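You operate a simulated robot arm through the tools that you are given. There is no shell and no other tool. Be economical: measure what you need, move in short steps, check, and stop when the job is done.

Carry out the task below with a simulated two-armed robot. There is one attempt and no reset: what you move stays moved.

Task
Pick up the bottle from the island bench under the shelves with one hand, pass it to the other hand and put it on the wall shelf. Set down upright: bottle.

The check looks at the end state, three seconds after you hand in, the way a careful person would. Anything else that was tipped, shoved, dropped, spilled or broken makes it a failure.

Robot
Two 7-joint arms with two-finger grippers on one trunk, on a base that drives. Base frame: it is fixed to the floor where the robot stands at the start and does not move with it; the origin is under the middle of the robot, x ahead of it, y to its left, z up; the surface under the hand at the start is at about z = 0.883. Readings come in m, rad, newtons and seconds.
The left shoulder is at the start at [0.06, 0.123, 0.945], the right one opposite. With the tool pointing down near the work surface each hand reaches from about 0.36 to 0.8 m from the robot's upright axis, wherever it stands, measured 20 degrees to its own side. Places, roughly: wall shelf (25x37 cm) [2.34, 3, 0.92]. Payload 1.47 kg a hand.
The tool frame of a hand sits at the grasp point between the pads (the TCP): z along the fingers, y along the line on which they close. The tips reach 0.016 m beyond it. Largest opening 0.087 m; the body of the gripper starts 0.055 m behind the TCP.
Orientation is that of the tool frame in the base frame, as [roll, pitch, yaw] about the fixed x, y, z axes, in that order (R = Rz(yaw) Ry(pitch) Rx(roll)). With the fingers straight down and closing along the base's y, the tool's x points along the base's -x, its y along +y and its z along -z.

Tools
- The arms move only by the tool servo_tool. It takes "left_series", "right_series" or both (then of equal length, played together; a hand with none holds still); each is a list of rows, each an object (a shift or turn left out is 0, a gripper value left out holds the last) with "claw": the gripper command, from -1 (fully open) to 1 (shut), values between in proportion; "delta_pos": the shift along the tool's x, y, z in units of 250 mm (1.0 is 250 mm), a list of three; "rotation": the turn, a rotation vector about the tool's x, y, z in units of 60 degrees (1.0 is 60 degrees), a list of three. In form: [{"claw": claw, "delta_pos": [tx, ty, tz], "rotation": [ax, ay, az]}, ...]. A call has 1 to 10 rows; each row is the pose to reach, as a shift and turn from the pose commanded when the call began, along the tool's axes at that moment. A call with a number of a shift or a turn outside -1 to 1 is refused whole. A row lasts 0.2 s, in which the tool goes at most 0.05 m and 0.15 rad; a call with a longer step from one row to the next is refused whole, and so is a gripper value outside its range. A pose out of reach is approached as far as the arm can. The call stops where the force on the tool passes 40 N (or 10 N more than at its start, if that is more) or the arm is blocked; 0.2 s more then pass. Each finger travels about 0.153 m/s and halts on what it meets, pressing with about 28 N; the grip force reading is that of the motor and also rises with nothing between the fingers. The clock runs only during rows and for 0.2 s after the last one: add rows that repeat a pose to give the fingers time. It gives the time, the measured TCP pose, the force on the tool (base axes), the opening and the grip force at its end, in the units of the frame above (readings bear some noise), with the torque about the TCP (base axes, N m) and any sound that the robot's microphone picked up.
- Cameras (640 x 400 px; columns grow to the right, rows downward): "scene" is now at [0.0987, -0.0055, 1.5116]; the picture's right is [-0.08, -1.00, 0.00], its down [-0.65, 0.05, -0.76] and it looks along [0.75, -0.06, -0.65] (base axes); focal length 283 px, centre (320, 200). "left" rides on the left gripper at [0.073, -0.012, -0.09] in its tool frame; the picture's right is [0.16, 0.99, 0.00], its down [-0.72, 0.12, -0.68] and it looks along [-0.67, 0.11, 0.73] (tool axes); focal length 247 px, centre (320, 200). "right" rides on the right gripper at [0.073, 0.012, -0.09] in its tool frame; the picture's right is [-0.16, 0.99, 0.00], its down [-0.72, -0.12, -0.68] and it looks along [-0.67, -0.11, 0.73] (tool axes); focal length 247 px, centre (320, 200).
- get_image(camera): a new picture of that camera. The clock stands still meanwhile.
- lift_body(by): slides the trunk up (or, below 0, down) by that many m; the arms and the scene camera ride with it, the base frame stays. It gives what a move gives, with no picture.
- steer(legs): drives the robot by 1 to 6 legs, each [ahead, left, turn to the left] in m, m and rad, along the robot's own axes; the way and the turn of a leg run together, so that a leg with both is an arc; at most 1.5 m and 3.142 rad a leg. The arms and the cameras ride along, it lands a little off, and it stops where it bumps. It gives what a move gives.
- turn_head(pan, tilt): turns the head with the scene camera to pan (to the left, within 2.094 rad either way) and tilt (down, from -0.506 to 1.204), counted from straight ahead of the robot. It gives what a move gives.
- probe_pixels(camera, pixels): for up to 12 pixels [column, row] of the newest picture of that camera ("zoom" is the newest enlarged one), the place [x, y, z] in the base frame of the surface seen there, good to about 0.002 m. The clock stands still meanwhile.
- enlarge(camera, box): a new picture of the part [left, top, right, bottom] of that camera's present view, enlarged. The clock stands still meanwhile.
- job_done(): hands the job in; it is judged then, once.

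Go step by step. Measure first, check grasps and placings, and put right what went wrong. The budget is 80 turns and 78 pictures, counting those below and the enlarged ones. Unless the task says otherwise, let go and move clear before handing in.

The tools are called after "Call:" as a command line: name --argument value ..., lists and objects as JSON in quotes. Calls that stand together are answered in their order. servo_tool: Moves the arms, as the interface text tells. Its arguments: {"type":"object","properties":{"left_series":{"type":"array","items":{"type":"object","properties":{"claw":{"type":"number"},"delta_pos":{"type":"array","items":{"type":"number"}},"rotation":{"type":"array","items":{"type":"number"}}}}},"right_series":{"type":"array","items":{"type":"object","properties":{"claw":{"type":"number"},"delta_pos":{"type":"array","items":{"type":"number"}},"rotation":{"type":"array","items":{"type":"number"}}}}}},"required":[]} The other tools are called the same way: lift_body (by) slides the trunk up or down; steer (legs) drives the base; turn_head (pan, tilt) turns the head that bears the scene camera; get_image (camera) takes a picture; probe_pixels (camera, pixels) gives the place of the surface under pixels of a picture; enlarge (camera, box) takes an enlarged picture of a part of a camera's view; job_done () hands the job in.

At the start:

```text
time_s: 0.0
left_position: [0.629, 0.1978, 1.1205]
left_tcp_rot: [-3.14, 0.0, -3.141]
left_contact_force: [-0.6, -0.8, -0.4]
left_ft_torque: [0.0, 0.01, 0.01]
left_opening: 0.0871
left_grip_force: 0.0
right_position: [0.5959, -0.2067, 1.1468]
right_tcp_rot: [-3.142, 0.002, -3.141]
right_contact_force: [-0.7, 0.2, -0.2]
right_ft_torque: [0.0, -0.01, -0.01]
right_opening: 0.0871
right_grip_force: 0.1
trunk travel left (down, up): [-0.1, 0.13]
robot x, y, heading: [-0.001, -0.0003, 0.004]
head pan, tilt: [-0.079, 0.712]
```

scene: 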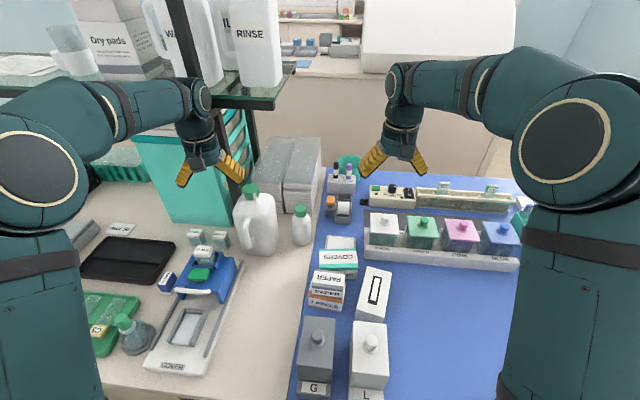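
right: 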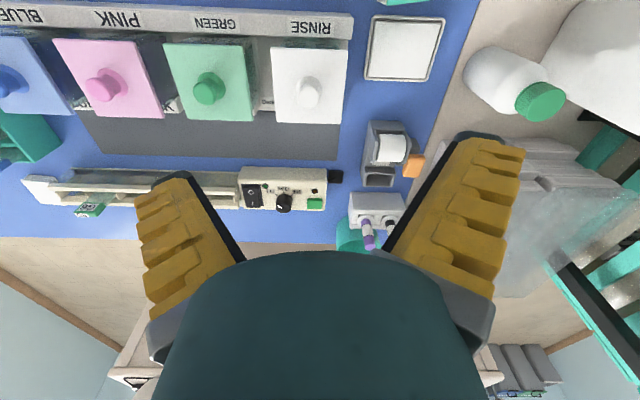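
left: 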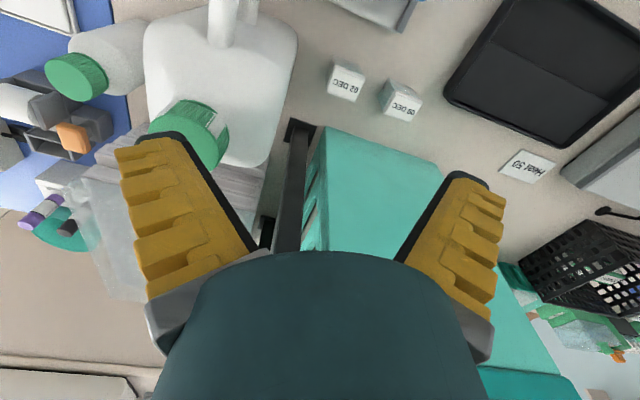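

The scene shows a small white bottle with green cap at about (302,225) and a jug with handle at (257,220). I'll measure both and look closer.

Call:
probe_pixels --camera "scene" --pixels '[[302, 209], [302, 216], [302, 230], [302, 243], [293, 230], [312, 230], [252, 190], [257, 225], [260, 250], [340, 178], [310, 265], [338, 210]]'

Call:
enlarge --camera "scene" --box '[220, 140, 380, 260]'

Call:
turn_head --pan 0.9 --tilt 0.3

Call:
get_image --camera "scene"

```text
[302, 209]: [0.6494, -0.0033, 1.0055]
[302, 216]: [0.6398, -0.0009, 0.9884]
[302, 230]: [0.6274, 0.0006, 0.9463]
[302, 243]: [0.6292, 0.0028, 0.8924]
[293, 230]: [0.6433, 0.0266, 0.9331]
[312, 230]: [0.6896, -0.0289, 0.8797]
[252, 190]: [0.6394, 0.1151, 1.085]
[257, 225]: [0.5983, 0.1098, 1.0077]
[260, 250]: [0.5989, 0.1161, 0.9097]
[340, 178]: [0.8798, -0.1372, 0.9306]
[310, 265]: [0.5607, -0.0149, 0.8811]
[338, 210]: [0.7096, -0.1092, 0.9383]
```

```text
3.33 times, centred on (300, 200) of scene
```

zoom: 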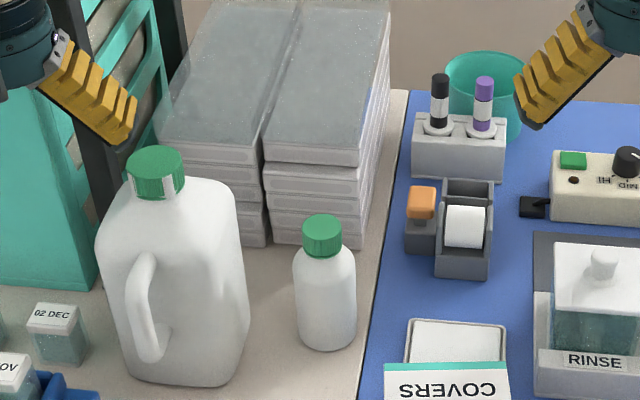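

```text
time_s: 1.2
left_position: [0.6285, 0.1975, 1.1218]
left_tcp_rot: [3.14, 0.0, 3.141]
left_contact_force: [-0.2, -0.2, -0.2]
left_ft_torque: [0.0, -0.02, -0.04]
left_opening: 0.087
left_grip_force: 0.0
right_position: [0.5979, -0.2058, 1.1463]
right_tcp_rot: [-3.141, 0.001, -3.141]
right_contact_force: [-1.1, 1.0, 0.1]
right_ft_torque: [0.01, 0.0, -0.03]
right_opening: 0.0872
right_grip_force: 0.1
trunk travel left (down, up): [-0.1, 0.13]
robot x, y, heading: [-0.0001, 0.0003, -0.0]
head pan, tilt: [0.901, 0.3]
```

```text
73 pictures are left
```

scene: 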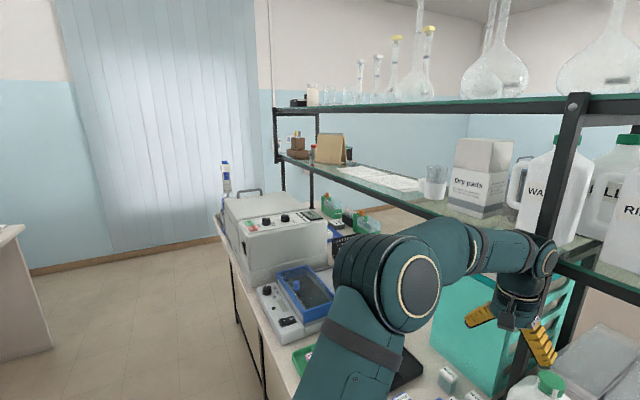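

The small bottle stands at about (0.653, 0, 0.883–1.01) and is about 5 cm across; the wall shelf is hidden behind the island's rack. I'll look around for the way there.

Call:
turn_head --pan 1.5 --tilt 0.35

Call:
get_image --camera "scene"

Call:
turn_head --pan -0.5 --tilt 0.35

Call:
get_image --camera "scene"

Call:
turn_head --pan 0.2 --tilt 0.25

Call:
get_image --camera "scene"

```text
time_s: 2.2
left_position: [0.6298, 0.1962, 1.1199]
left_tcp_rot: [-3.141, 0.001, -3.141]
left_contact_force: [0.1, 0.2, -0.6]
left_ft_torque: [0.0, 0.01, -0.01]
left_opening: 0.0871
left_grip_force: 0.0
right_position: [0.5965, -0.2068, 1.1461]
right_tcp_rot: [-3.14, 0.0, 3.142]
right_contact_force: [-0.4, -0.1, 0.2]
right_ft_torque: [0.02, -0.01, 0.0]
right_opening: 0.0868
right_grip_force: 0.0
trunk travel left (down, up): [-0.1, 0.13]
robot x, y, heading: [0.0038, -0.0019, -0.001]
head pan, tilt: [1.499, 0.351]
```

```text
72 pictures are left
```

scene: 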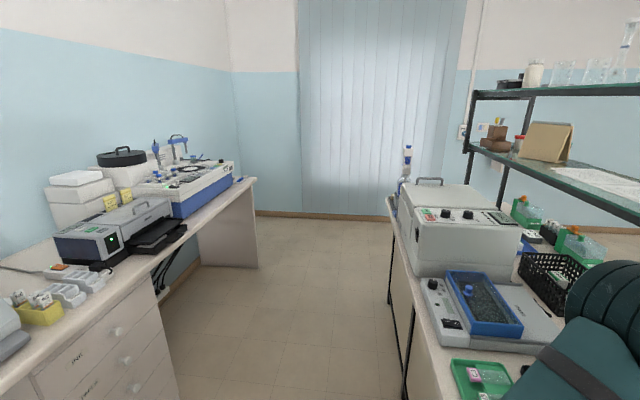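

```text
time_s: 4.2
left_position: [0.6292, 0.1976, 1.1206]
left_tcp_rot: [-3.141, 0.0, 3.14]
left_contact_force: [0.2, 0.5, -0.3]
left_ft_torque: [-0.04, -0.02, -0.03]
left_opening: 0.0871
left_grip_force: 0.0
right_position: [0.5969, -0.2051, 1.1466]
right_tcp_rot: [-3.141, 0.001, -3.142]
right_contact_force: [0.1, -0.5, -0.2]
right_ft_torque: [0.0, -0.01, -0.02]
right_opening: 0.0872
right_grip_force: 0.0
trunk travel left (down, up): [-0.1, 0.13]
robot x, y, heading: [0.0006, 0.0001, -0.0]
head pan, tilt: [-0.499, 0.351]
```

```text
71 pictures are left
```

scene: 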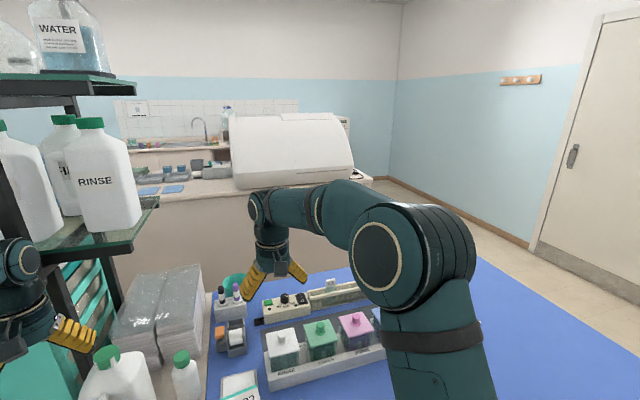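

```text
time_s: 5.2
left_position: [0.6297, 0.1974, 1.12]
left_tcp_rot: [3.141, 0.001, 3.141]
left_contact_force: [-0.7, 0.4, 0.6]
left_ft_torque: [-0.01, -0.01, 0.01]
left_opening: 0.0867
left_grip_force: 0.0
right_position: [0.5968, -0.2071, 1.146]
right_tcp_rot: [-3.141, 0.001, 3.141]
right_contact_force: [-0.1, 0.0, -0.1]
right_ft_torque: [-0.01, -0.02, 0.0]
right_opening: 0.0872
right_grip_force: 0.1
trunk travel left (down, up): [-0.1, 0.13]
robot x, y, heading: [-0.0006, 0.0035, -0.003]
head pan, tilt: [0.201, 0.25]
```

```text
70 pictures are left
```

scene: 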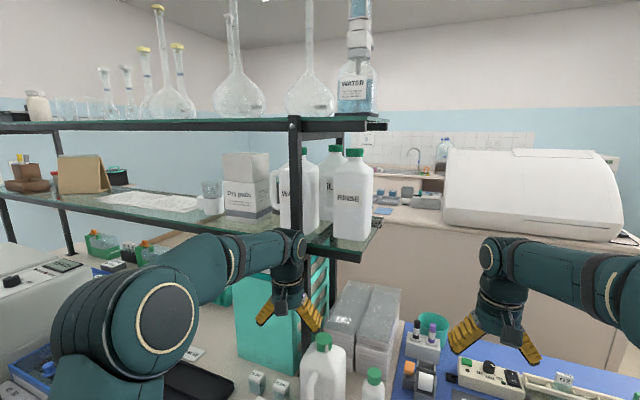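

The rack's lower board ends near (380,225) in this view; I'll probe it and the neighbours of the bottle for clearance.

Call:
probe_pixels --camera "scene" --pixels '[[381, 228], [330, 255], [345, 250], [323, 337], [373, 372], [374, 380], [340, 365], [376, 325], [345, 322], [373, 340], [290, 245], [385, 125]]'

Call:
enlarge --camera "right" --box '[400, 20, 640, 170]'

Call:
probe_pixels --camera "zoom" --pixels '[[380, 200], [360, 215], [200, 140], [310, 100], [290, 240], [480, 160], [400, 120]]'

```text
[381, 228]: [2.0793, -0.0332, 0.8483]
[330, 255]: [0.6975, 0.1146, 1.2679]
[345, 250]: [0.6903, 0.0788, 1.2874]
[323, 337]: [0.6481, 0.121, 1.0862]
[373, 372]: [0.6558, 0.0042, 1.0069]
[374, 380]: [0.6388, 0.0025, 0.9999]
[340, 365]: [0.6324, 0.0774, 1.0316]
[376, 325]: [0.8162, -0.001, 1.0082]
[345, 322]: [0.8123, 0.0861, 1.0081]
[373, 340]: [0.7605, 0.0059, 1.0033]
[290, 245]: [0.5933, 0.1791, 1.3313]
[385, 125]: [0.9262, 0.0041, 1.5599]
```

```text
2.67 times, centred on (520, 95) of right
```

zoom: 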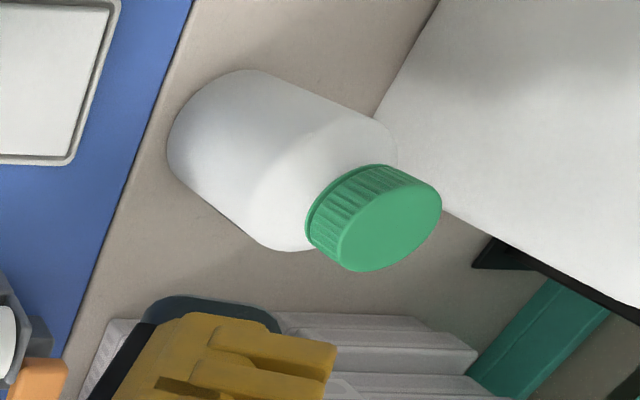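

```text
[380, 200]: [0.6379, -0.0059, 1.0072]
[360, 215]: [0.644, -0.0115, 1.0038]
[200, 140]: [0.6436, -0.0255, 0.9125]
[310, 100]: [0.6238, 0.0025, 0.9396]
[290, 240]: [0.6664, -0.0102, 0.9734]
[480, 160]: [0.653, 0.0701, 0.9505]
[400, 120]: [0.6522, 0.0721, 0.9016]
```

The bottle top is at z≈1.007 and axis ≈(0.652, 0.0), with the jug wall at y≈0.07. I'll approach with the right hand tilted 30° from above/behind; first pull the left hand back, tilt the right one and look down.

Call:
servo_tool --left_series '[{"claw": -1, "delta_pos": [0.1, 0, 0]}, {"delta_pos": [0.2, 0, 0]}, {"delta_pos": [0.3, 0, 0]}, {"delta_pos": [0.4, 0, 0]}, {"delta_pos": [0.5, 0, 0]}, {"delta_pos": [0.6, 0, 0]}]' --right_series '[{"claw": -0.6, "rotation": [0, -0.1, 0]}, {"rotation": [0, -0.2, 0]}, {"rotation": [0, -0.3, 0]}, {"rotation": [0, -0.4, 0]}, {"rotation": [0, -0.5, 0]}, {"rotation": [0, -0.5, 0]}]'

Call:
turn_head --pan -0.05 --tilt 0.75

Call:
get_image --camera "scene"

Call:
probe_pixels --camera "scene" --pixels '[[335, 240], [335, 260], [325, 285], [300, 245], [300, 215]]'

```text
time_s: 6.7
left_position: [0.4786, 0.1991, 1.1204]
left_tcp_rot: [-3.141, 0.004, 3.141]
left_contact_force: [0.1, -0.6, -0.3]
left_ft_torque: [0.0, 0.0, 0.0]
left_opening: 0.0871
left_grip_force: 0.1
right_position: [0.5978, -0.207, 1.1475]
right_tcp_rot: [-3.141, 0.526, 3.141]
right_contact_force: [-0.8, 0.8, 1.7]
right_ft_torque: [0.02, -0.02, 0.05]
right_opening: 0.0733
right_grip_force: 2.4
trunk travel left (down, up): [-0.1, 0.13]
robot x, y, heading: [0.0007, 0.0005, 0.001]
head pan, tilt: [0.201, 0.25]
```

```text
time_s: 7.6
left_position: [0.4799, 0.1996, 1.1203]
left_tcp_rot: [-3.141, 0.0, -3.141]
left_contact_force: [-0.2, -0.2, -0.7]
left_ft_torque: [0.01, 0.03, 0.0]
left_opening: 0.0871
left_grip_force: 0.0
right_position: [0.5983, -0.2057, 1.1457]
right_tcp_rot: [3.141, 0.524, -3.142]
right_contact_force: [0.4, -0.7, 0.4]
right_ft_torque: [0.0, 0.0, 0.01]
right_opening: 0.073
right_grip_force: 2.1
trunk travel left (down, up): [-0.1, 0.13]
robot x, y, heading: [0.0022, -0.0001, 0.004]
head pan, tilt: [-0.051, 0.75]
```

```text
68 pictures are left
```

scene: 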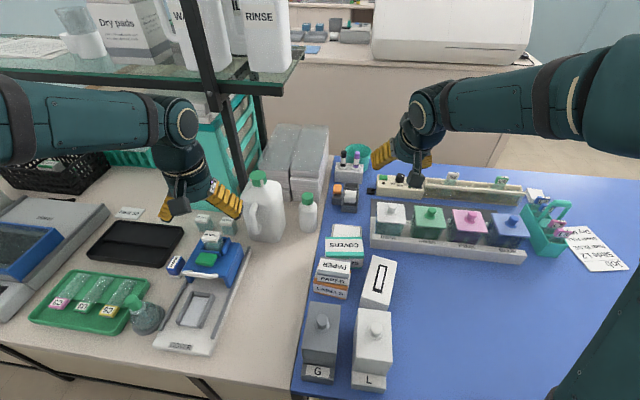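

```text
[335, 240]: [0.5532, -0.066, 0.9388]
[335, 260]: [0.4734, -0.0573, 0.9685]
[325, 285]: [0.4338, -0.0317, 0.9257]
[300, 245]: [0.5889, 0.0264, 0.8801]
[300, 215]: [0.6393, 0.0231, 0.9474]
```

Bottle surface at (0.639,0.023,0.947) is consistent; boxes near (335,260) are at z≤0.97, y≤−0.03. Moving the right hand over to a pregrasp behind/above the bottle.

Call:
servo_tool --right_series '[{"claw": -0.6, "delta_pos": [0, 0.165, 0]}, {"delta_pos": [0, 0.33, 0]}, {"delta_pos": [0, 0.5, 0]}, {"delta_pos": [0, 0.66, 0]}, {"delta_pos": [0, 0.824, 0]}, {"delta_pos": [0.07, 0.824, 0.13]}, {"delta_pos": [0.14, 0.824, 0.26]}, {"delta_pos": [0.215, 0.824, 0.4]}, {"delta_pos": [0.215, 0.824, 0.4]}]'

Call:
get_image --camera "scene"

Call:
get_image --camera "right"

```text
time_s: 9.6
left_position: [0.4791, 0.1987, 1.1201]
left_tcp_rot: [3.141, 0.001, 3.142]
left_contact_force: [0.0, 0.5, -0.9]
left_ft_torque: [0.0, 0.02, 0.02]
left_opening: 0.087
left_grip_force: 0.0
right_position: [0.5994, -0.0009, 1.0324]
right_tcp_rot: [3.141, 0.523, 3.141]
right_contact_force: [-0.5, 1.0, 1.1]
right_ft_torque: [-0.02, 0.0, 0.0]
right_opening: 0.073
right_grip_force: 2.4
trunk travel left (down, up): [-0.1, 0.13]
robot x, y, heading: [0.0004, 0.0013, -0.002]
head pan, tilt: [-0.051, 0.75]
```

```text
67 pictures are left
```

scene: 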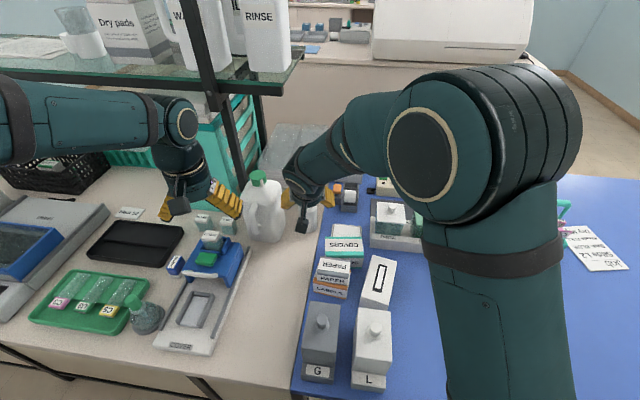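

```text
66 pictures are left
```

right: 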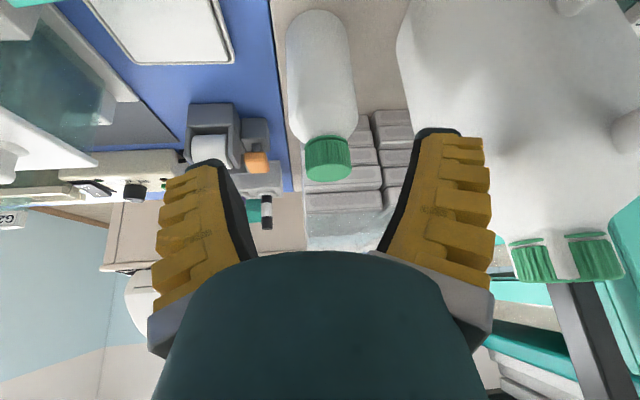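

The bottle sits between the fingers (cap at (328,158)); I'll confirm its axis before going in.

Call:
probe_pixels --camera "right" --pixels '[[288, 90], [320, 90], [356, 90], [328, 160], [308, 160], [350, 160], [320, 40], [410, 60], [415, 100]]'

```text
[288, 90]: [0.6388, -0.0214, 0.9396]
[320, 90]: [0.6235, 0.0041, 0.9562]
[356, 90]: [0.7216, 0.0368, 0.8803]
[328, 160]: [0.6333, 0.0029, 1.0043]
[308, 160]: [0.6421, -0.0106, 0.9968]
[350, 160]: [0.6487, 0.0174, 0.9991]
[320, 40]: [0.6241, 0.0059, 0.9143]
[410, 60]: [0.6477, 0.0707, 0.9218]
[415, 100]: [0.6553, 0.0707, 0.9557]
```

Bottle axis is ≈(0.650, 0.003). Advancing and closing.

Call:
servo_tool --right_series '[{"claw": -0.6, "delta_pos": [0.007, 0.014, 0.1]}, {"delta_pos": [0.007, 0.014, 0.2]}, {"delta_pos": [0.007, 0.014, 0.3]}, {"delta_pos": [0.007, 0.014, 0.41]}, {"delta_pos": [0.007, 0.014, 0.41]}, {"claw": 0.2, "delta_pos": [0.007, 0.014, 0.41]}, {"claw": 1, "delta_pos": [0.007, 0.014, 0.41]}, {"claw": 1, "delta_pos": [0.007, 0.014, 0.41]}, {"claw": 1, "delta_pos": [0.007, 0.014, 0.41]}]'

Call:
get_image --camera "right"

Call:
get_image --camera "scene"

```text
time_s: 11.6
left_position: [0.4791, 0.1983, 1.121]
left_tcp_rot: [-3.141, 0.001, -3.141]
left_contact_force: [0.2, 0.0, -0.6]
left_ft_torque: [-0.02, -0.01, -0.05]
left_opening: 0.0872
left_grip_force: 0.0
right_position: [0.649, 0.005, 0.9417]
right_tcp_rot: [3.141, 0.524, 3.14]
right_contact_force: [1.7, -1.5, 8.1]
right_ft_torque: [0.0, -0.33, -0.04]
right_opening: 0.05
right_grip_force: 28.3
trunk travel left (down, up): [-0.1, 0.13]
robot x, y, heading: [0.0033, -0.0005, 0.005]
head pan, tilt: [-0.051, 0.75]
```

```text
65 pictures are left
```

right: 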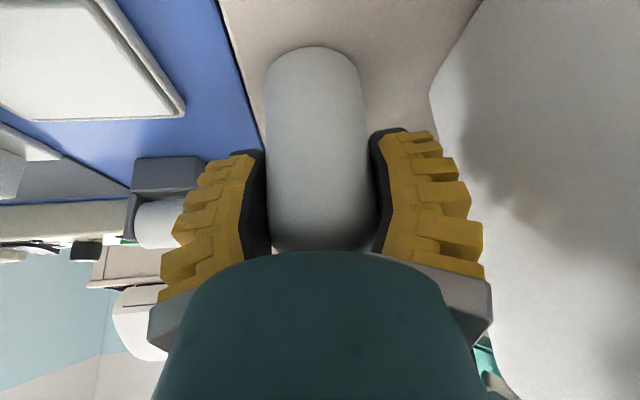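

```text
64 pictures are left
```

scene: 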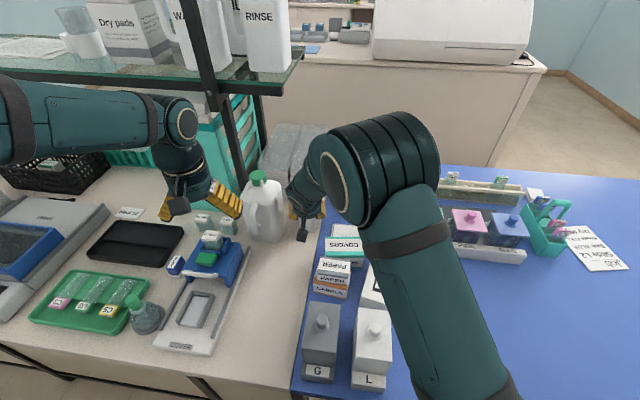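

Gripped (opening 0.050, 28 N). Lift straight up 6 cm and check.

Call:
servo_tool --right_series '[{"claw": 1, "delta_pos": [-0.02, 0, -0.035]}, {"delta_pos": [-0.04, 0, -0.07]}, {"delta_pos": [-0.07, 0, -0.121]}, {"delta_pos": [-0.1, 0, -0.173]}, {"delta_pos": [-0.13, 0, -0.225]}]'

Call:
get_image --camera "scene"

Call:
get_image --camera "right"

```text
time_s: 12.8
left_position: [0.4798, 0.1987, 1.1197]
left_tcp_rot: [3.141, 0.0, 3.141]
left_contact_force: [1.0, 0.2, 0.1]
left_ft_torque: [0.0, 0.01, -0.01]
left_opening: 0.0871
left_grip_force: 0.0
right_position: [0.6506, 0.0041, 1.0097]
right_tcp_rot: [3.141, 0.523, -3.141]
right_contact_force: [0.8, -0.2, -0.9]
right_ft_torque: [0.0, 0.02, 0.01]
right_opening: 0.0502
right_grip_force: 28.1
trunk travel left (down, up): [-0.1, 0.13]
robot x, y, heading: [0.0036, 0.0006, 0.001]
head pan, tilt: [-0.051, 0.75]
```

```text
63 pictures are left
```

scene: 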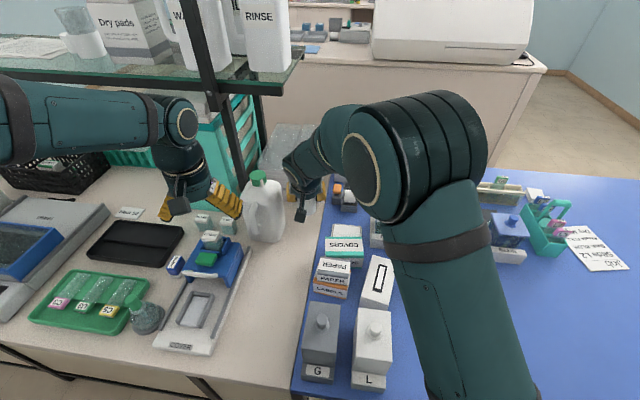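

```text
62 pictures are left
```

right: 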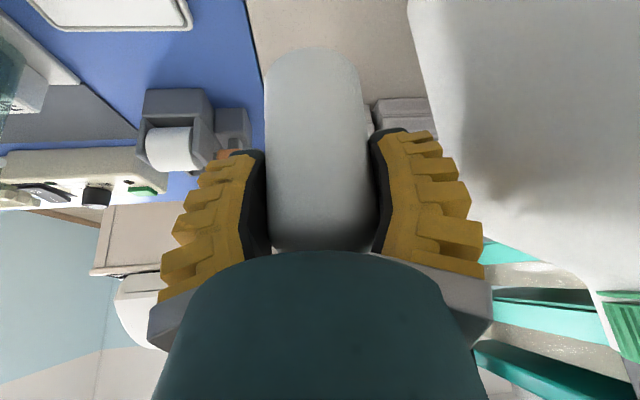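

The bottle came up cleanly with the hand. Raise more and pull back toward the robot, away from the bench.

Call:
servo_tool --right_series '[{"claw": 1, "delta_pos": [-0.06, 0, -0.104]}, {"delta_pos": [-0.12, 0, -0.208]}, {"delta_pos": [0.02, -0.06, -0.288]}, {"delta_pos": [0.16, -0.12, -0.368]}, {"delta_pos": [0.3, -0.18, -0.448]}, {"delta_pos": [0.43, -0.24, -0.528]}, {"delta_pos": [0.573, -0.3, -0.608]}]'

Call:
turn_head --pan 1.5 --tilt 0.5

Call:
get_image --camera "scene"

Call:
probe_pixels --camera "scene" --pixels '[[250, 150], [260, 190], [330, 160], [390, 150], [400, 250], [410, 340], [160, 330], [330, 250]]'

```text
time_s: 14.4
left_position: [0.4789, 0.198, 1.1209]
left_tcp_rot: [3.141, 0.003, -3.141]
left_contact_force: [0.4, 0.9, 0.2]
left_ft_torque: [0.03, -0.04, 0.02]
left_opening: 0.0873
left_grip_force: 0.1
right_position: [0.4479, -0.0735, 1.0686]
right_tcp_rot: [3.141, 0.525, 3.141]
right_contact_force: [-1.0, -0.5, -1.6]
right_ft_torque: [0.03, 0.01, 0.01]
right_opening: 0.0498
right_grip_force: 28.0
trunk travel left (down, up): [-0.1, 0.13]
robot x, y, heading: [-0.0007, 0.0008, 0.0]
head pan, tilt: [-0.051, 0.75]
```

```text
time_s: 16.0
left_position: [0.48, 0.1989, 1.1203]
left_tcp_rot: [-3.14, 0.001, 3.142]
left_contact_force: [0.1, -0.2, 0.2]
left_ft_torque: [0.01, -0.03, 0.0]
left_opening: 0.0868
left_grip_force: 0.2
right_position: [0.4503, -0.0724, 1.0671]
right_tcp_rot: [-3.14, 0.524, -3.141]
right_contact_force: [0.5, 0.3, -2.4]
right_ft_torque: [0.02, 0.01, -0.01]
right_opening: 0.05
right_grip_force: 27.7
trunk travel left (down, up): [-0.1, 0.13]
robot x, y, heading: [-0.0005, -0.0014, -0.003]
head pan, tilt: [1.499, 0.499]
```

```text
61 pictures are left
```

scene: 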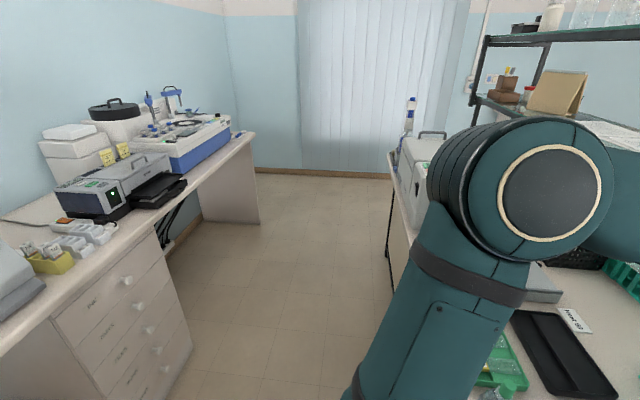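

```text
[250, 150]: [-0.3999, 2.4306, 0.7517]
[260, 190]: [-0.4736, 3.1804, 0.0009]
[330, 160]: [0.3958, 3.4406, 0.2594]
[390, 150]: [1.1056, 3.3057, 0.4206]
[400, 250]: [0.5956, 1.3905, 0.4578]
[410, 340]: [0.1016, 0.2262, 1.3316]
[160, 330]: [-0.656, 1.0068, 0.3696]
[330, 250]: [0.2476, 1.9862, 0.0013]
```

The aisle (x −0.45…0.45) runs to the window wall at y≈3.44; the island's end lies before it. I'll back off a bit, turn left in place to face down the aisle, and look.

Call:
steer --legs '[[-0.12, 0, 0], [0, 0, 1.571]]'

Call:
turn_head --pan -0.1 --tilt 0.45

Call:
get_image --camera "scene"

```text
time_s: 21.1
left_position: [-0.3213, 0.4764, 1.1209]
left_tcp_rot: [-3.14, 0.002, -1.56]
left_contact_force: [0.5, 0.5, -0.4]
left_ft_torque: [0.0, 0.0, 0.02]
left_opening: 0.087
left_grip_force: 0.0
right_position: [-0.05, 0.4506, 1.0672]
right_tcp_rot: [-3.141, 0.525, -1.559]
right_contact_force: [0.2, -0.1, -1.9]
right_ft_torque: [-0.01, 0.01, 0.05]
right_opening: 0.0493
right_grip_force: 28.0
trunk travel left (down, up): [-0.1, 0.13]
robot x, y, heading: [-0.1171, 0.0002, 1.586]
head pan, tilt: [1.499, 0.499]
```

```text
time_s: 22.8
left_position: [-0.3218, 0.4766, 1.121]
left_tcp_rot: [-3.14, -0.001, -1.56]
left_contact_force: [-0.7, -0.3, 0.2]
left_ft_torque: [0.01, 0.01, 0.02]
left_opening: 0.0871
left_grip_force: 0.0
right_position: [-0.0498, 0.4509, 1.0681]
right_tcp_rot: [3.141, 0.524, -1.559]
right_contact_force: [-0.1, -0.4, -2.2]
right_ft_torque: [-0.01, 0.0, -0.04]
right_opening: 0.0496
right_grip_force: 28.2
trunk travel left (down, up): [-0.1, 0.13]
robot x, y, heading: [-0.1171, 0.0016, 1.588]
head pan, tilt: [-0.099, 0.45]
```

```text
60 pictures are left
```

scene: 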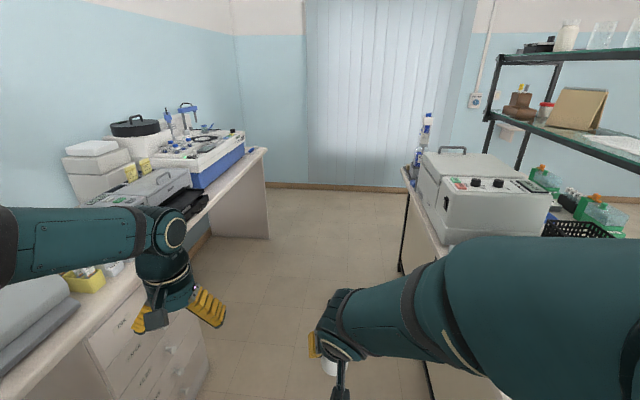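

Path ahead is clear. Probing the island end and walls for routing.

Call:
probe_pixels --camera "scene" --pixels '[[410, 175], [403, 268], [430, 130], [476, 102], [489, 110], [500, 125], [268, 235], [600, 205], [445, 200], [505, 132]]'

Call:
enlarge --camera "scene" --box '[400, 60, 600, 220]'

```text
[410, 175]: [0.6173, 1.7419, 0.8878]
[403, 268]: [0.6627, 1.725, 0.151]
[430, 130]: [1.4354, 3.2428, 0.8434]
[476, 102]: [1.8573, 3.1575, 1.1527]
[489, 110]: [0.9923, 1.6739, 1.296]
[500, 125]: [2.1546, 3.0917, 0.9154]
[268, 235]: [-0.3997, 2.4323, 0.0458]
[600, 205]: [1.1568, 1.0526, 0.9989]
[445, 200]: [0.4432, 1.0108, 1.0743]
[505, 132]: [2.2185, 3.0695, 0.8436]
```

```text
2.50 times, centred on (500, 140) of scene
```

zoom: 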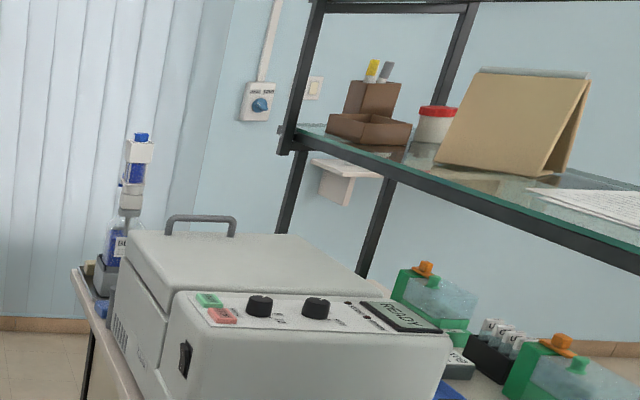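

Walls and bench are rotated about −0.19 rad: the window wall passes (0.4,3.44),(1.86,3.16), and the shelf (z≈0.915 at (2.15,3.09)) hangs on that wall with open space above. I'll align with the aisle and drive to its end.

Call:
steer --legs '[[0, 0, -0.19], [0, 0.13, 0], [1.5, 0, 0], [0.9, 0, 0], [0, 0, -1.571]]'

Call:
turn_head --pan 0.2 --tilt 0.45

Call:
get_image --camera "scene"

```text
time_s: 40.3
left_position: [0.7073, 2.4722, 1.1213]
left_tcp_rot: [-3.14, -0.001, 2.973]
left_contact_force: [0.3, -0.5, 0.2]
left_ft_torque: [-0.01, -0.04, 0.0]
left_opening: 0.0869
left_grip_force: 0.1
right_position: [0.6334, 2.2105, 1.0676]
right_tcp_rot: [3.142, 0.524, 2.973]
right_contact_force: [-0.4, 0.4, -1.7]
right_ft_torque: [-0.06, -0.01, 0.02]
right_opening: 0.049
right_grip_force: 27.9
trunk travel left (down, up): [-0.1, 0.13]
robot x, y, heading: [0.203, 2.3543, -0.17]
head pan, tilt: [-0.099, 0.45]
```

```text
time_s: 41.1
left_position: [0.7066, 2.4725, 1.1203]
left_tcp_rot: [3.14, -0.001, 2.972]
left_contact_force: [-1.6, 0.6, -1.5]
left_ft_torque: [0.0, 0.0, -0.01]
left_opening: 0.0871
left_grip_force: 0.0
right_position: [0.6327, 2.211, 1.0692]
right_tcp_rot: [3.142, 0.524, 2.971]
right_contact_force: [0.4, 0.3, -1.7]
right_ft_torque: [-0.03, 0.02, -0.04]
right_opening: 0.0491
right_grip_force: 28.4
trunk travel left (down, up): [-0.1, 0.13]
robot x, y, heading: [0.2036, 2.358, -0.171]
head pan, tilt: [0.201, 0.45]
```

```text
58 pictures are left
```

scene: 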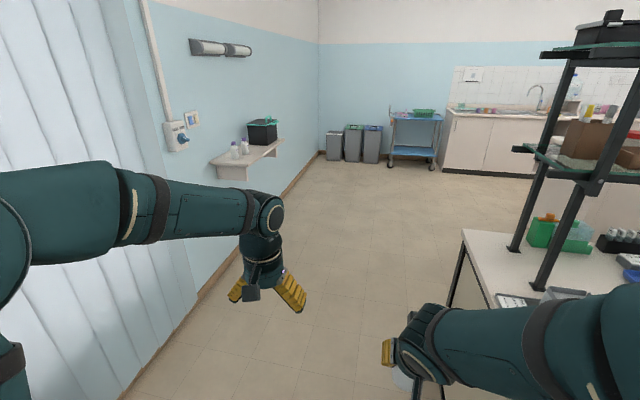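

The wall shelf is visible at (245,160), open above, with a black box and small bottles on it. For the handover the left hand must come horizontally from the left, camera upward, gripping the bottle's lower half; I'll try turning the left wrist that way (first half).

Call:
servo_tool --left_series '[{"claw": -1, "rotation": [0.072, 0.072, -0.072]}, {"rotation": [0.144, 0.144, -0.144]}, {"rotation": [0.216, 0.216, -0.216]}, {"rotation": [0.288, 0.288, -0.288]}, {"rotation": [0.36, 0.36, -0.36]}, {"rotation": [0.433, 0.433, -0.433]}, {"rotation": [0.505, 0.505, -0.505]}, {"rotation": [0.577, 0.577, -0.577]}]'

Call:
turn_head --pan 0.2 --tilt 0.8

Call:
get_image --camera "scene"

```text
time_s: 42.9
left_position: [0.7074, 2.4732, 1.1194]
left_tcp_rot: [-2.677, -0.732, -2.845]
left_contact_force: [-0.5, 0.0, 0.0]
left_ft_torque: [0.0, 0.01, -0.01]
left_opening: 0.0869
left_grip_force: 0.0
right_position: [0.6328, 2.2111, 1.0666]
right_tcp_rot: [3.141, 0.524, 2.972]
right_contact_force: [0.1, -0.6, -1.5]
right_ft_torque: [-0.01, 0.03, -0.02]
right_opening: 0.0492
right_grip_force: 27.7
trunk travel left (down, up): [-0.1, 0.13]
robot x, y, heading: [0.2031, 2.3575, -0.17]
head pan, tilt: [0.201, 0.45]
```

```text
time_s: 43.7
left_position: [0.7075, 2.4716, 1.1202]
left_tcp_rot: [-2.679, -0.727, -2.845]
left_contact_force: [0.5, -1.1, -0.5]
left_ft_torque: [0.01, 0.01, 0.0]
left_opening: 0.0868
left_grip_force: 0.1
right_position: [0.6332, 2.2101, 1.0674]
right_tcp_rot: [-3.141, 0.523, 2.973]
right_contact_force: [-0.3, 0.3, -0.8]
right_ft_torque: [0.03, 0.05, 0.0]
right_opening: 0.049
right_grip_force: 28.3
trunk travel left (down, up): [-0.1, 0.13]
robot x, y, heading: [0.1986, 2.3568, -0.169]
head pan, tilt: [0.201, 0.799]
```

```text
57 pictures are left
```

scene: 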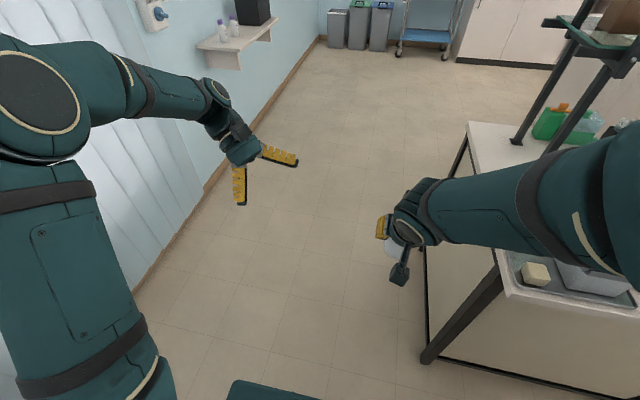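

The turn followed exactly; do the second half.

Call:
servo_tool --left_series '[{"claw": -1, "rotation": [0.072, 0.072, -0.072]}, {"rotation": [0.144, 0.144, -0.144]}, {"rotation": [0.216, 0.216, -0.216]}, {"rotation": [0.288, 0.288, -0.288]}, {"rotation": [0.36, 0.36, -0.36]}, {"rotation": [0.433, 0.433, -0.433]}, {"rotation": [0.505, 0.505, -0.505]}, {"rotation": [0.577, 0.577, -0.577]}, {"rotation": [0.577, 0.577, -0.577]}]'

Call:
get_image --camera "scene"

Call:
get_image --camera "left"

```text
time_s: 45.7
left_position: [0.7073, 2.4733, 1.1203]
left_tcp_rot: [-2.336, -1.571, -2.543]
left_contact_force: [0.6, 0.1, -0.5]
left_ft_torque: [0.02, 0.0, -0.02]
left_opening: 0.0866
left_grip_force: 0.1
right_position: [0.6324, 2.211, 1.0683]
right_tcp_rot: [-3.14, 0.523, 2.971]
right_contact_force: [0.7, -0.1, -2.0]
right_ft_torque: [0.01, 0.04, -0.01]
right_opening: 0.0489
right_grip_force: 27.9
trunk travel left (down, up): [-0.1, 0.13]
robot x, y, heading: [0.2015, 2.3593, -0.166]
head pan, tilt: [0.201, 0.799]
```

```text
56 pictures are left
```

scene: 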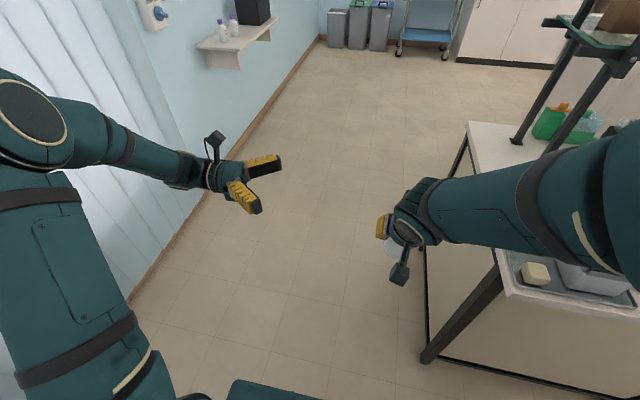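

```text
55 pictures are left
```

left: 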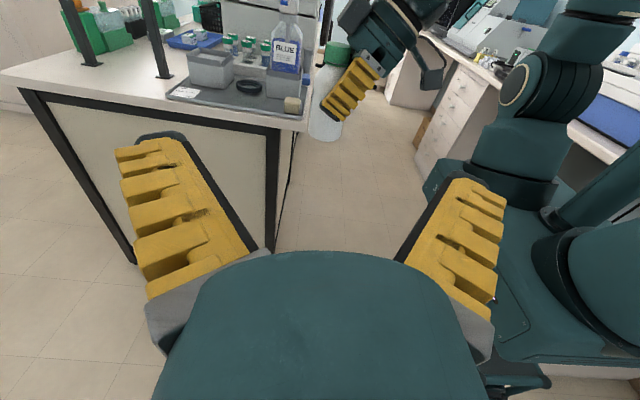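

The left hand is now horizontal with camera up, and its view shows the upright bottle at (330,90). Move to a pre-handover pose 12 cm left of the bottle, level with its lower half.

Call:
servo_tool --left_series '[{"claw": -1, "delta_pos": [-0.066, 0.024, 0.12]}, {"delta_pos": [-0.133, 0.048, 0.24]}, {"delta_pos": [-0.2, 0.072, 0.36]}, {"delta_pos": [-0.266, 0.096, 0.48]}, {"delta_pos": [-0.332, 0.12, 0.604]}, {"delta_pos": [-0.332, 0.12, 0.604]}]'

Call:
get_image --camera "left"

Call:
turn_head --pan 0.0 --tilt 0.8

Call:
get_image --camera "scene"

```text
time_s: 47.1
left_position: [0.6518, 2.3285, 1.0382]
left_tcp_rot: [-2.238, -1.569, -2.644]
left_contact_force: [-0.6, 0.1, -0.3]
left_ft_torque: [0.0, -0.01, -0.01]
left_opening: 0.0872
left_grip_force: 0.0
right_position: [0.6333, 2.2107, 1.0675]
right_tcp_rot: [-3.141, 0.521, 2.972]
right_contact_force: [-0.3, 1.1, -0.6]
right_ft_torque: [-0.01, 0.03, 0.01]
right_opening: 0.049
right_grip_force: 28.2
trunk travel left (down, up): [-0.1, 0.13]
robot x, y, heading: [0.2004, 2.359, -0.175]
head pan, tilt: [0.201, 0.799]
```

```text
54 pictures are left
```

left: 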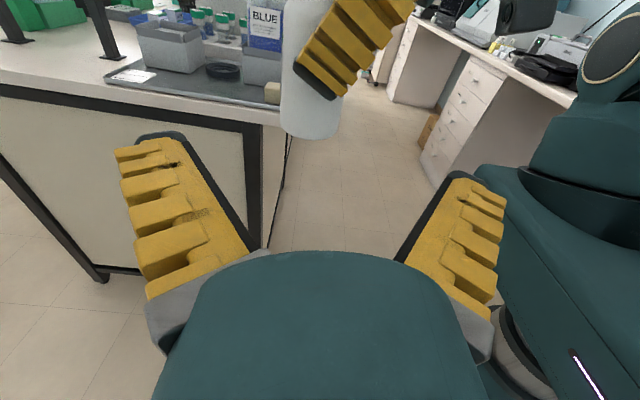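

```text
time_s: 47.9
left_position: [0.6517, 2.3299, 1.0384]
left_tcp_rot: [-2.269, -1.568, -2.615]
left_contact_force: [-0.4, 0.0, 0.2]
left_ft_torque: [-0.01, -0.02, 0.05]
left_opening: 0.0869
left_grip_force: 0.0
right_position: [0.6314, 2.2094, 1.0664]
right_tcp_rot: [-3.141, 0.524, 2.974]
right_contact_force: [0.1, 0.6, -1.2]
right_ft_torque: [0.02, 0.0, 0.04]
right_opening: 0.0491
right_grip_force: 27.8
trunk travel left (down, up): [-0.1, 0.13]
robot x, y, heading: [0.202, 2.3585, -0.165]
head pan, tilt: [0.0, 0.799]
```

```text
53 pictures are left
```

scene: 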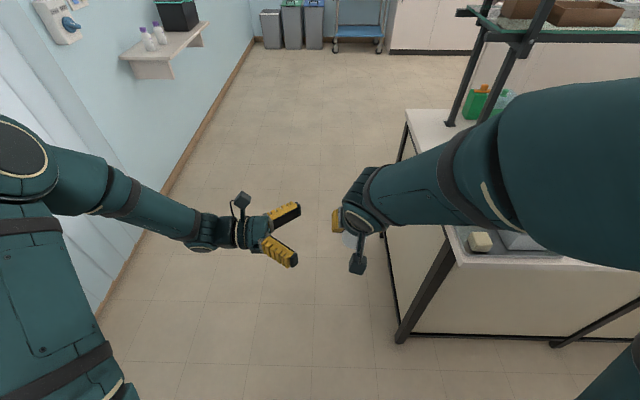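

The bottle body shows at (313,110) in the left camera; probing it to centre precisely.

Call:
probe_pixels --camera "left" --pixels '[[286, 110], [300, 110], [313, 110], [326, 110], [338, 110], [313, 134], [300, 60], [320, 97], [298, 80], [345, 85]]'

```text
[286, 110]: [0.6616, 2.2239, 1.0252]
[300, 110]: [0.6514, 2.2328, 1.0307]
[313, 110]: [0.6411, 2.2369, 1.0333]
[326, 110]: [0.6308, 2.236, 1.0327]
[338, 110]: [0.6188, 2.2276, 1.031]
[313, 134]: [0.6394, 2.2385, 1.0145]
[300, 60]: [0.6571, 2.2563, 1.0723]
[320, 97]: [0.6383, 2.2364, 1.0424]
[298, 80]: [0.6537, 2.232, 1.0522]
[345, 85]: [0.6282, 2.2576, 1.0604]
```

Bottle axis ≈(0.634,2.212), bottom ≈1.005, right fingertips end ≈1.043. Advance the left hand around it and close.

Call:
servo_tool --left_series '[{"claw": -1, "delta_pos": [-0.012, -0.006, 0.1]}, {"delta_pos": [-0.012, -0.006, 0.2]}, {"delta_pos": [-0.012, -0.006, 0.3]}, {"delta_pos": [-0.012, -0.006, 0.39]}, {"delta_pos": [-0.012, -0.006, 0.465]}, {"delta_pos": [-0.012, -0.006, 0.465]}]'

Call:
get_image --camera "left"

Call:
enlarge --camera "scene" --box '[240, 140, 460, 300]'

```text
time_s: 49.3
left_position: [0.6346, 2.2144, 1.0348]
left_tcp_rot: [0.97, -1.571, 0.431]
left_contact_force: [0.1, -0.3, 0.5]
left_ft_torque: [-0.02, -0.02, -0.02]
left_opening: 0.0872
left_grip_force: 0.1
right_position: [0.6323, 2.2106, 1.0679]
right_tcp_rot: [3.141, 0.523, 2.973]
right_contact_force: [0.5, 0.4, -0.6]
right_ft_torque: [0.0, 0.02, 0.02]
right_opening: 0.0487
right_grip_force: 28.1
trunk travel left (down, up): [-0.1, 0.13]
robot x, y, heading: [0.2045, 2.3573, -0.168]
head pan, tilt: [0.0, 0.799]
```

```text
52 pictures are left
```

left: 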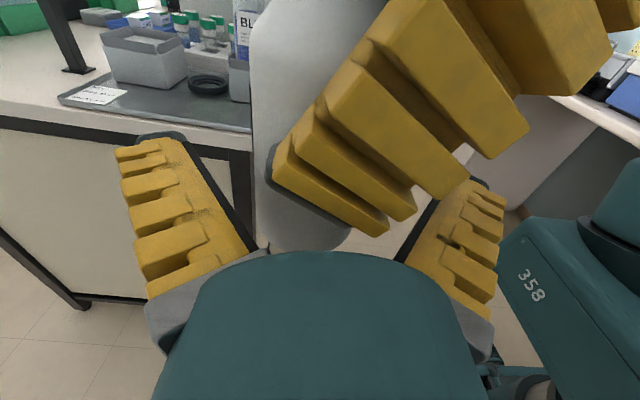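

```text
2.50 times, centred on (350, 220) of scene
```

zoom: 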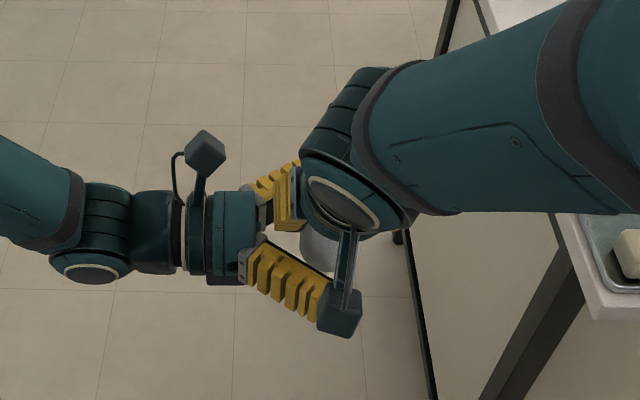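

The bottle lies between the left fingers, but the right finger's rear-lower steps (385,235)–(465,190) may be near the closing path; probing them.

Call:
probe_pixels --camera "left" --pixels '[[385, 232], [410, 216], [465, 192], [280, 175], [330, 205], [445, 150], [520, 130], [310, 245], [262, 150], [475, 185], [185, 140]]'

```text
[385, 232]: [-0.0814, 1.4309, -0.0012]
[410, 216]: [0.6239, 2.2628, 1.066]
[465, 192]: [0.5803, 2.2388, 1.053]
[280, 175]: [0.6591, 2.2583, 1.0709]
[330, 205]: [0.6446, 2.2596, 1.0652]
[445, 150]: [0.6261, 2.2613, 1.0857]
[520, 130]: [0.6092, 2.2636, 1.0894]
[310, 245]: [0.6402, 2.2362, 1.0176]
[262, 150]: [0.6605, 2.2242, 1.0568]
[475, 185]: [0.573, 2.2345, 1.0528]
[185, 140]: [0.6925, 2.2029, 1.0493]
```

Left finger tops are at z≈1.053 and the right finger parts near their path are ≥1.06; clear. Close the left hand.

Call:
servo_tool --left_series '[{"claw": -0.4}, {"claw": 0.2}, {"claw": 1}, {"claw": 1}, {"claw": 1}]'

Call:
get_image --camera "left"

```text
time_s: 50.5
left_position: [0.6357, 2.2141, 1.0334]
left_tcp_rot: [-2.449, -1.57, -2.427]
left_contact_force: [23.0, -2.6, -0.9]
left_ft_torque: [0.09, 0.63, 0.14]
left_opening: 0.0476
left_grip_force: 28.1
right_position: [0.6317, 2.211, 1.0669]
right_tcp_rot: [-3.139, 0.522, 2.973]
right_contact_force: [-23.7, 3.2, 1.0]
right_ft_torque: [0.02, 0.12, -0.03]
right_opening: 0.0501
right_grip_force: 28.1
trunk travel left (down, up): [-0.1, 0.13]
robot x, y, heading: [0.1985, 2.3588, -0.169]
head pan, tilt: [0.0, 0.799]
```

```text
50 pictures are left
```

left: 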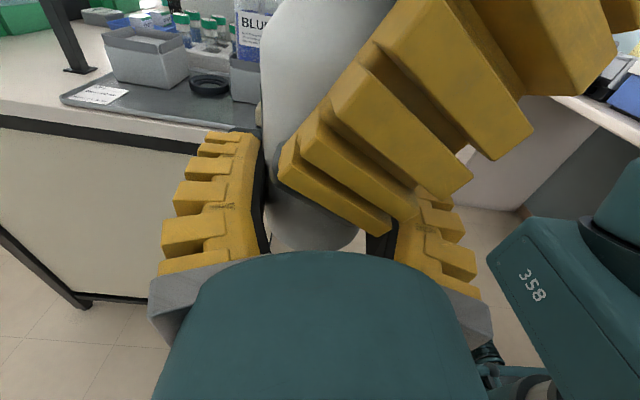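

Both hands grip (left opening 0.048, 28 N) with an internal 23 N along x; relieve it by moving the left 2 mm forward before releasing the right.

Call:
servo_tool --left_series '[{"claw": 1, "delta_pos": [0, -0.006, 0]}, {"claw": 1, "delta_pos": [0, -0.01, 0]}, {"claw": 1, "delta_pos": [0, -0.01, 0]}]'

```text
time_s: 51.3
left_position: [0.6369, 2.2142, 1.0348]
left_tcp_rot: [-1.608, -1.569, 3.006]
left_contact_force: [9.6, 6.8, 1.6]
left_ft_torque: [-0.17, 0.18, 0.12]
left_opening: 0.0487
left_grip_force: 28.0
right_position: [0.6325, 2.2097, 1.0669]
right_tcp_rot: [-3.139, 0.525, 2.97]
right_contact_force: [-9.3, -7.5, -2.9]
right_ft_torque: [-0.14, 0.14, -0.09]
right_opening: 0.0499
right_grip_force: 27.8
trunk travel left (down, up): [-0.1, 0.13]
robot x, y, heading: [0.2021, 2.3551, -0.166]
head pan, tilt: [0.0, 0.799]
```

Internal force is down. Open the right hand slightly, then withdraw it along its own axis.

Call:
servo_tool --right_series '[{"claw": 0}, {"claw": -0.35}, {"claw": -0.35}, {"claw": -0.35, "delta_pos": [0, 0, -0.06]}, {"claw": -0.35, "delta_pos": [0, 0, -0.14]}, {"claw": -0.4, "delta_pos": [0, 0, -0.25]}, {"claw": -0.4, "delta_pos": [0, 0, -0.4]}, {"claw": -0.4, "delta_pos": [0, 0, -0.56]}]'

Call:
get_image --camera "left"

Call:
get_image --camera "scene"

```text
time_s: 53.1
left_position: [0.6358, 2.2132, 1.0347]
left_tcp_rot: [-2.028, -1.57, -2.854]
left_contact_force: [0.0, -0.5, 0.5]
left_ft_torque: [0.01, 0.03, -0.03]
left_opening: 0.0471
left_grip_force: 27.6
right_position: [0.5622, 2.2224, 1.1898]
right_tcp_rot: [3.142, 0.525, 2.97]
right_contact_force: [-0.3, 0.8, 0.7]
right_ft_torque: [-0.07, -0.03, 0.02]
right_opening: 0.0654
right_grip_force: 3.5
trunk travel left (down, up): [-0.1, 0.13]
robot x, y, heading: [0.2037, 2.3609, -0.167]
head pan, tilt: [0.0, 0.799]
```

```text
49 pictures are left
```

left: 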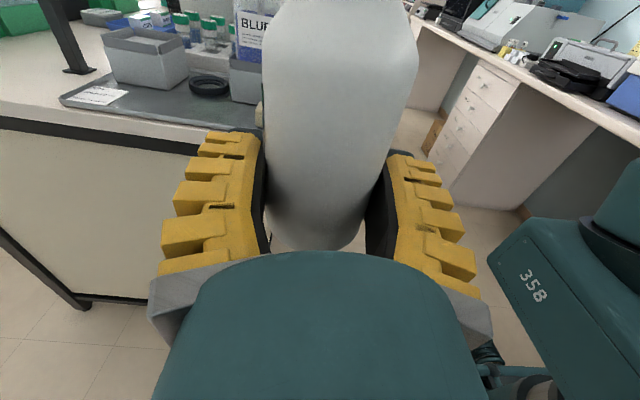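

```text
48 pictures are left
```

scene: 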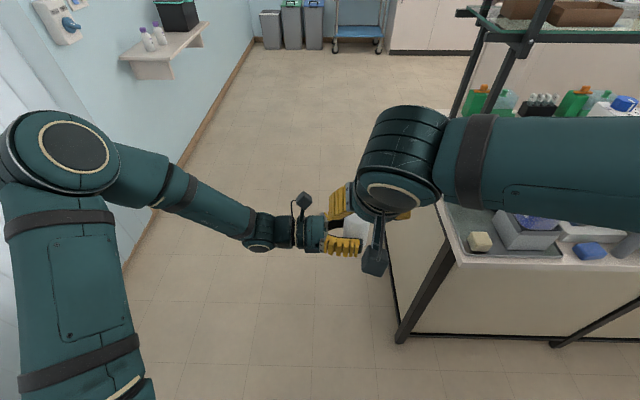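

The left hand alone holds the bottle upright. Move the right hand clear and draw the left hand out to the left.

Call:
servo_tool --right_series '[{"delta_pos": [0, -0.1, -0.03]}, {"delta_pos": [0, -0.2, -0.06]}, {"delta_pos": [0, -0.3, -0.09]}, {"delta_pos": [0, -0.4, -0.12]}, {"delta_pos": [0, -0.5, -0.12]}, {"delta_pos": [0, -0.5, -0.12]}, {"delta_pos": [0, -0.5, -0.12]}]' --left_series '[{"claw": 1}, {"delta_pos": [0, 0, -0.12]}, {"delta_pos": [0, -0.06, -0.27]}, {"delta_pos": [0, -0.12, -0.42]}, {"delta_pos": [0, -0.18, -0.57]}, {"delta_pos": [0, -0.24, -0.72]}, {"delta_pos": [0, -0.3, -0.86]}]'

Call:
servo_tool --left_series '[{"claw": 1, "rotation": [0.12, 0, 0]}, {"rotation": [0.24, 0, 0]}, {"rotation": [0.36, 0, 0]}, {"rotation": [0.48, 0, 0]}, {"rotation": [0.6, 0, 0]}, {"rotation": [0.72, 0, 0]}, {"rotation": [0.84, 0, 0]}, {"rotation": [0.96, 0, 0]}, {"rotation": [0.96, 0, 0]}]'

Call:
get_image --camera "scene"

```text
time_s: 54.7
left_position: [0.7464, 2.4128, 1.0332]
left_tcp_rot: [2.585, -1.57, -1.183]
left_contact_force: [1.6, -0.5, -0.5]
left_ft_torque: [0.01, 0.0, -0.02]
left_opening: 0.0475
left_grip_force: 27.6
right_position: [0.5282, 2.1007, 1.217]
right_tcp_rot: [3.14, 0.523, 2.975]
right_contact_force: [0.0, 0.1, 0.0]
right_ft_torque: [-0.03, -0.05, 0.0]
right_opening: 0.0652
right_grip_force: 3.3
trunk travel left (down, up): [-0.1, 0.13]
robot x, y, heading: [0.1988, 2.3574, -0.162]
head pan, tilt: [0.0, 0.799]
```

```text
time_s: 56.7
left_position: [0.7468, 2.414, 1.0349]
left_tcp_rot: [-1.44, -1.569, -2.433]
left_contact_force: [-0.2, -0.4, 0.4]
left_ft_torque: [0.02, 0.04, 0.0]
left_opening: 0.0472
left_grip_force: 27.5
right_position: [0.5287, 2.1011, 1.2153]
right_tcp_rot: [3.14, 0.522, 2.973]
right_contact_force: [-0.8, -0.3, -0.3]
right_ft_torque: [-0.02, 0.0, -0.02]
right_opening: 0.0655
right_grip_force: 3.3
trunk travel left (down, up): [-0.1, 0.13]
robot x, y, heading: [0.2024, 2.3581, -0.17]
head pan, tilt: [0.0, 0.799]
```

```text
47 pictures are left
```

scene: 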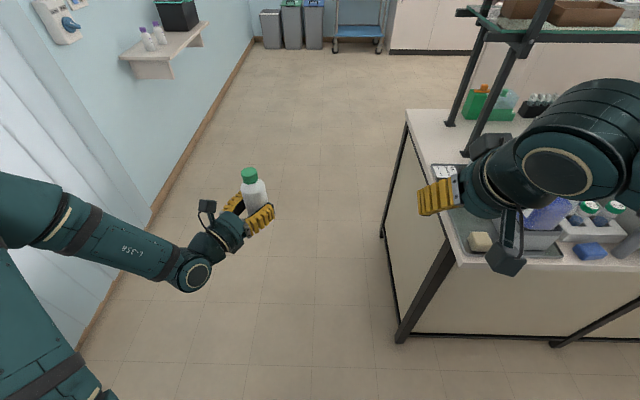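

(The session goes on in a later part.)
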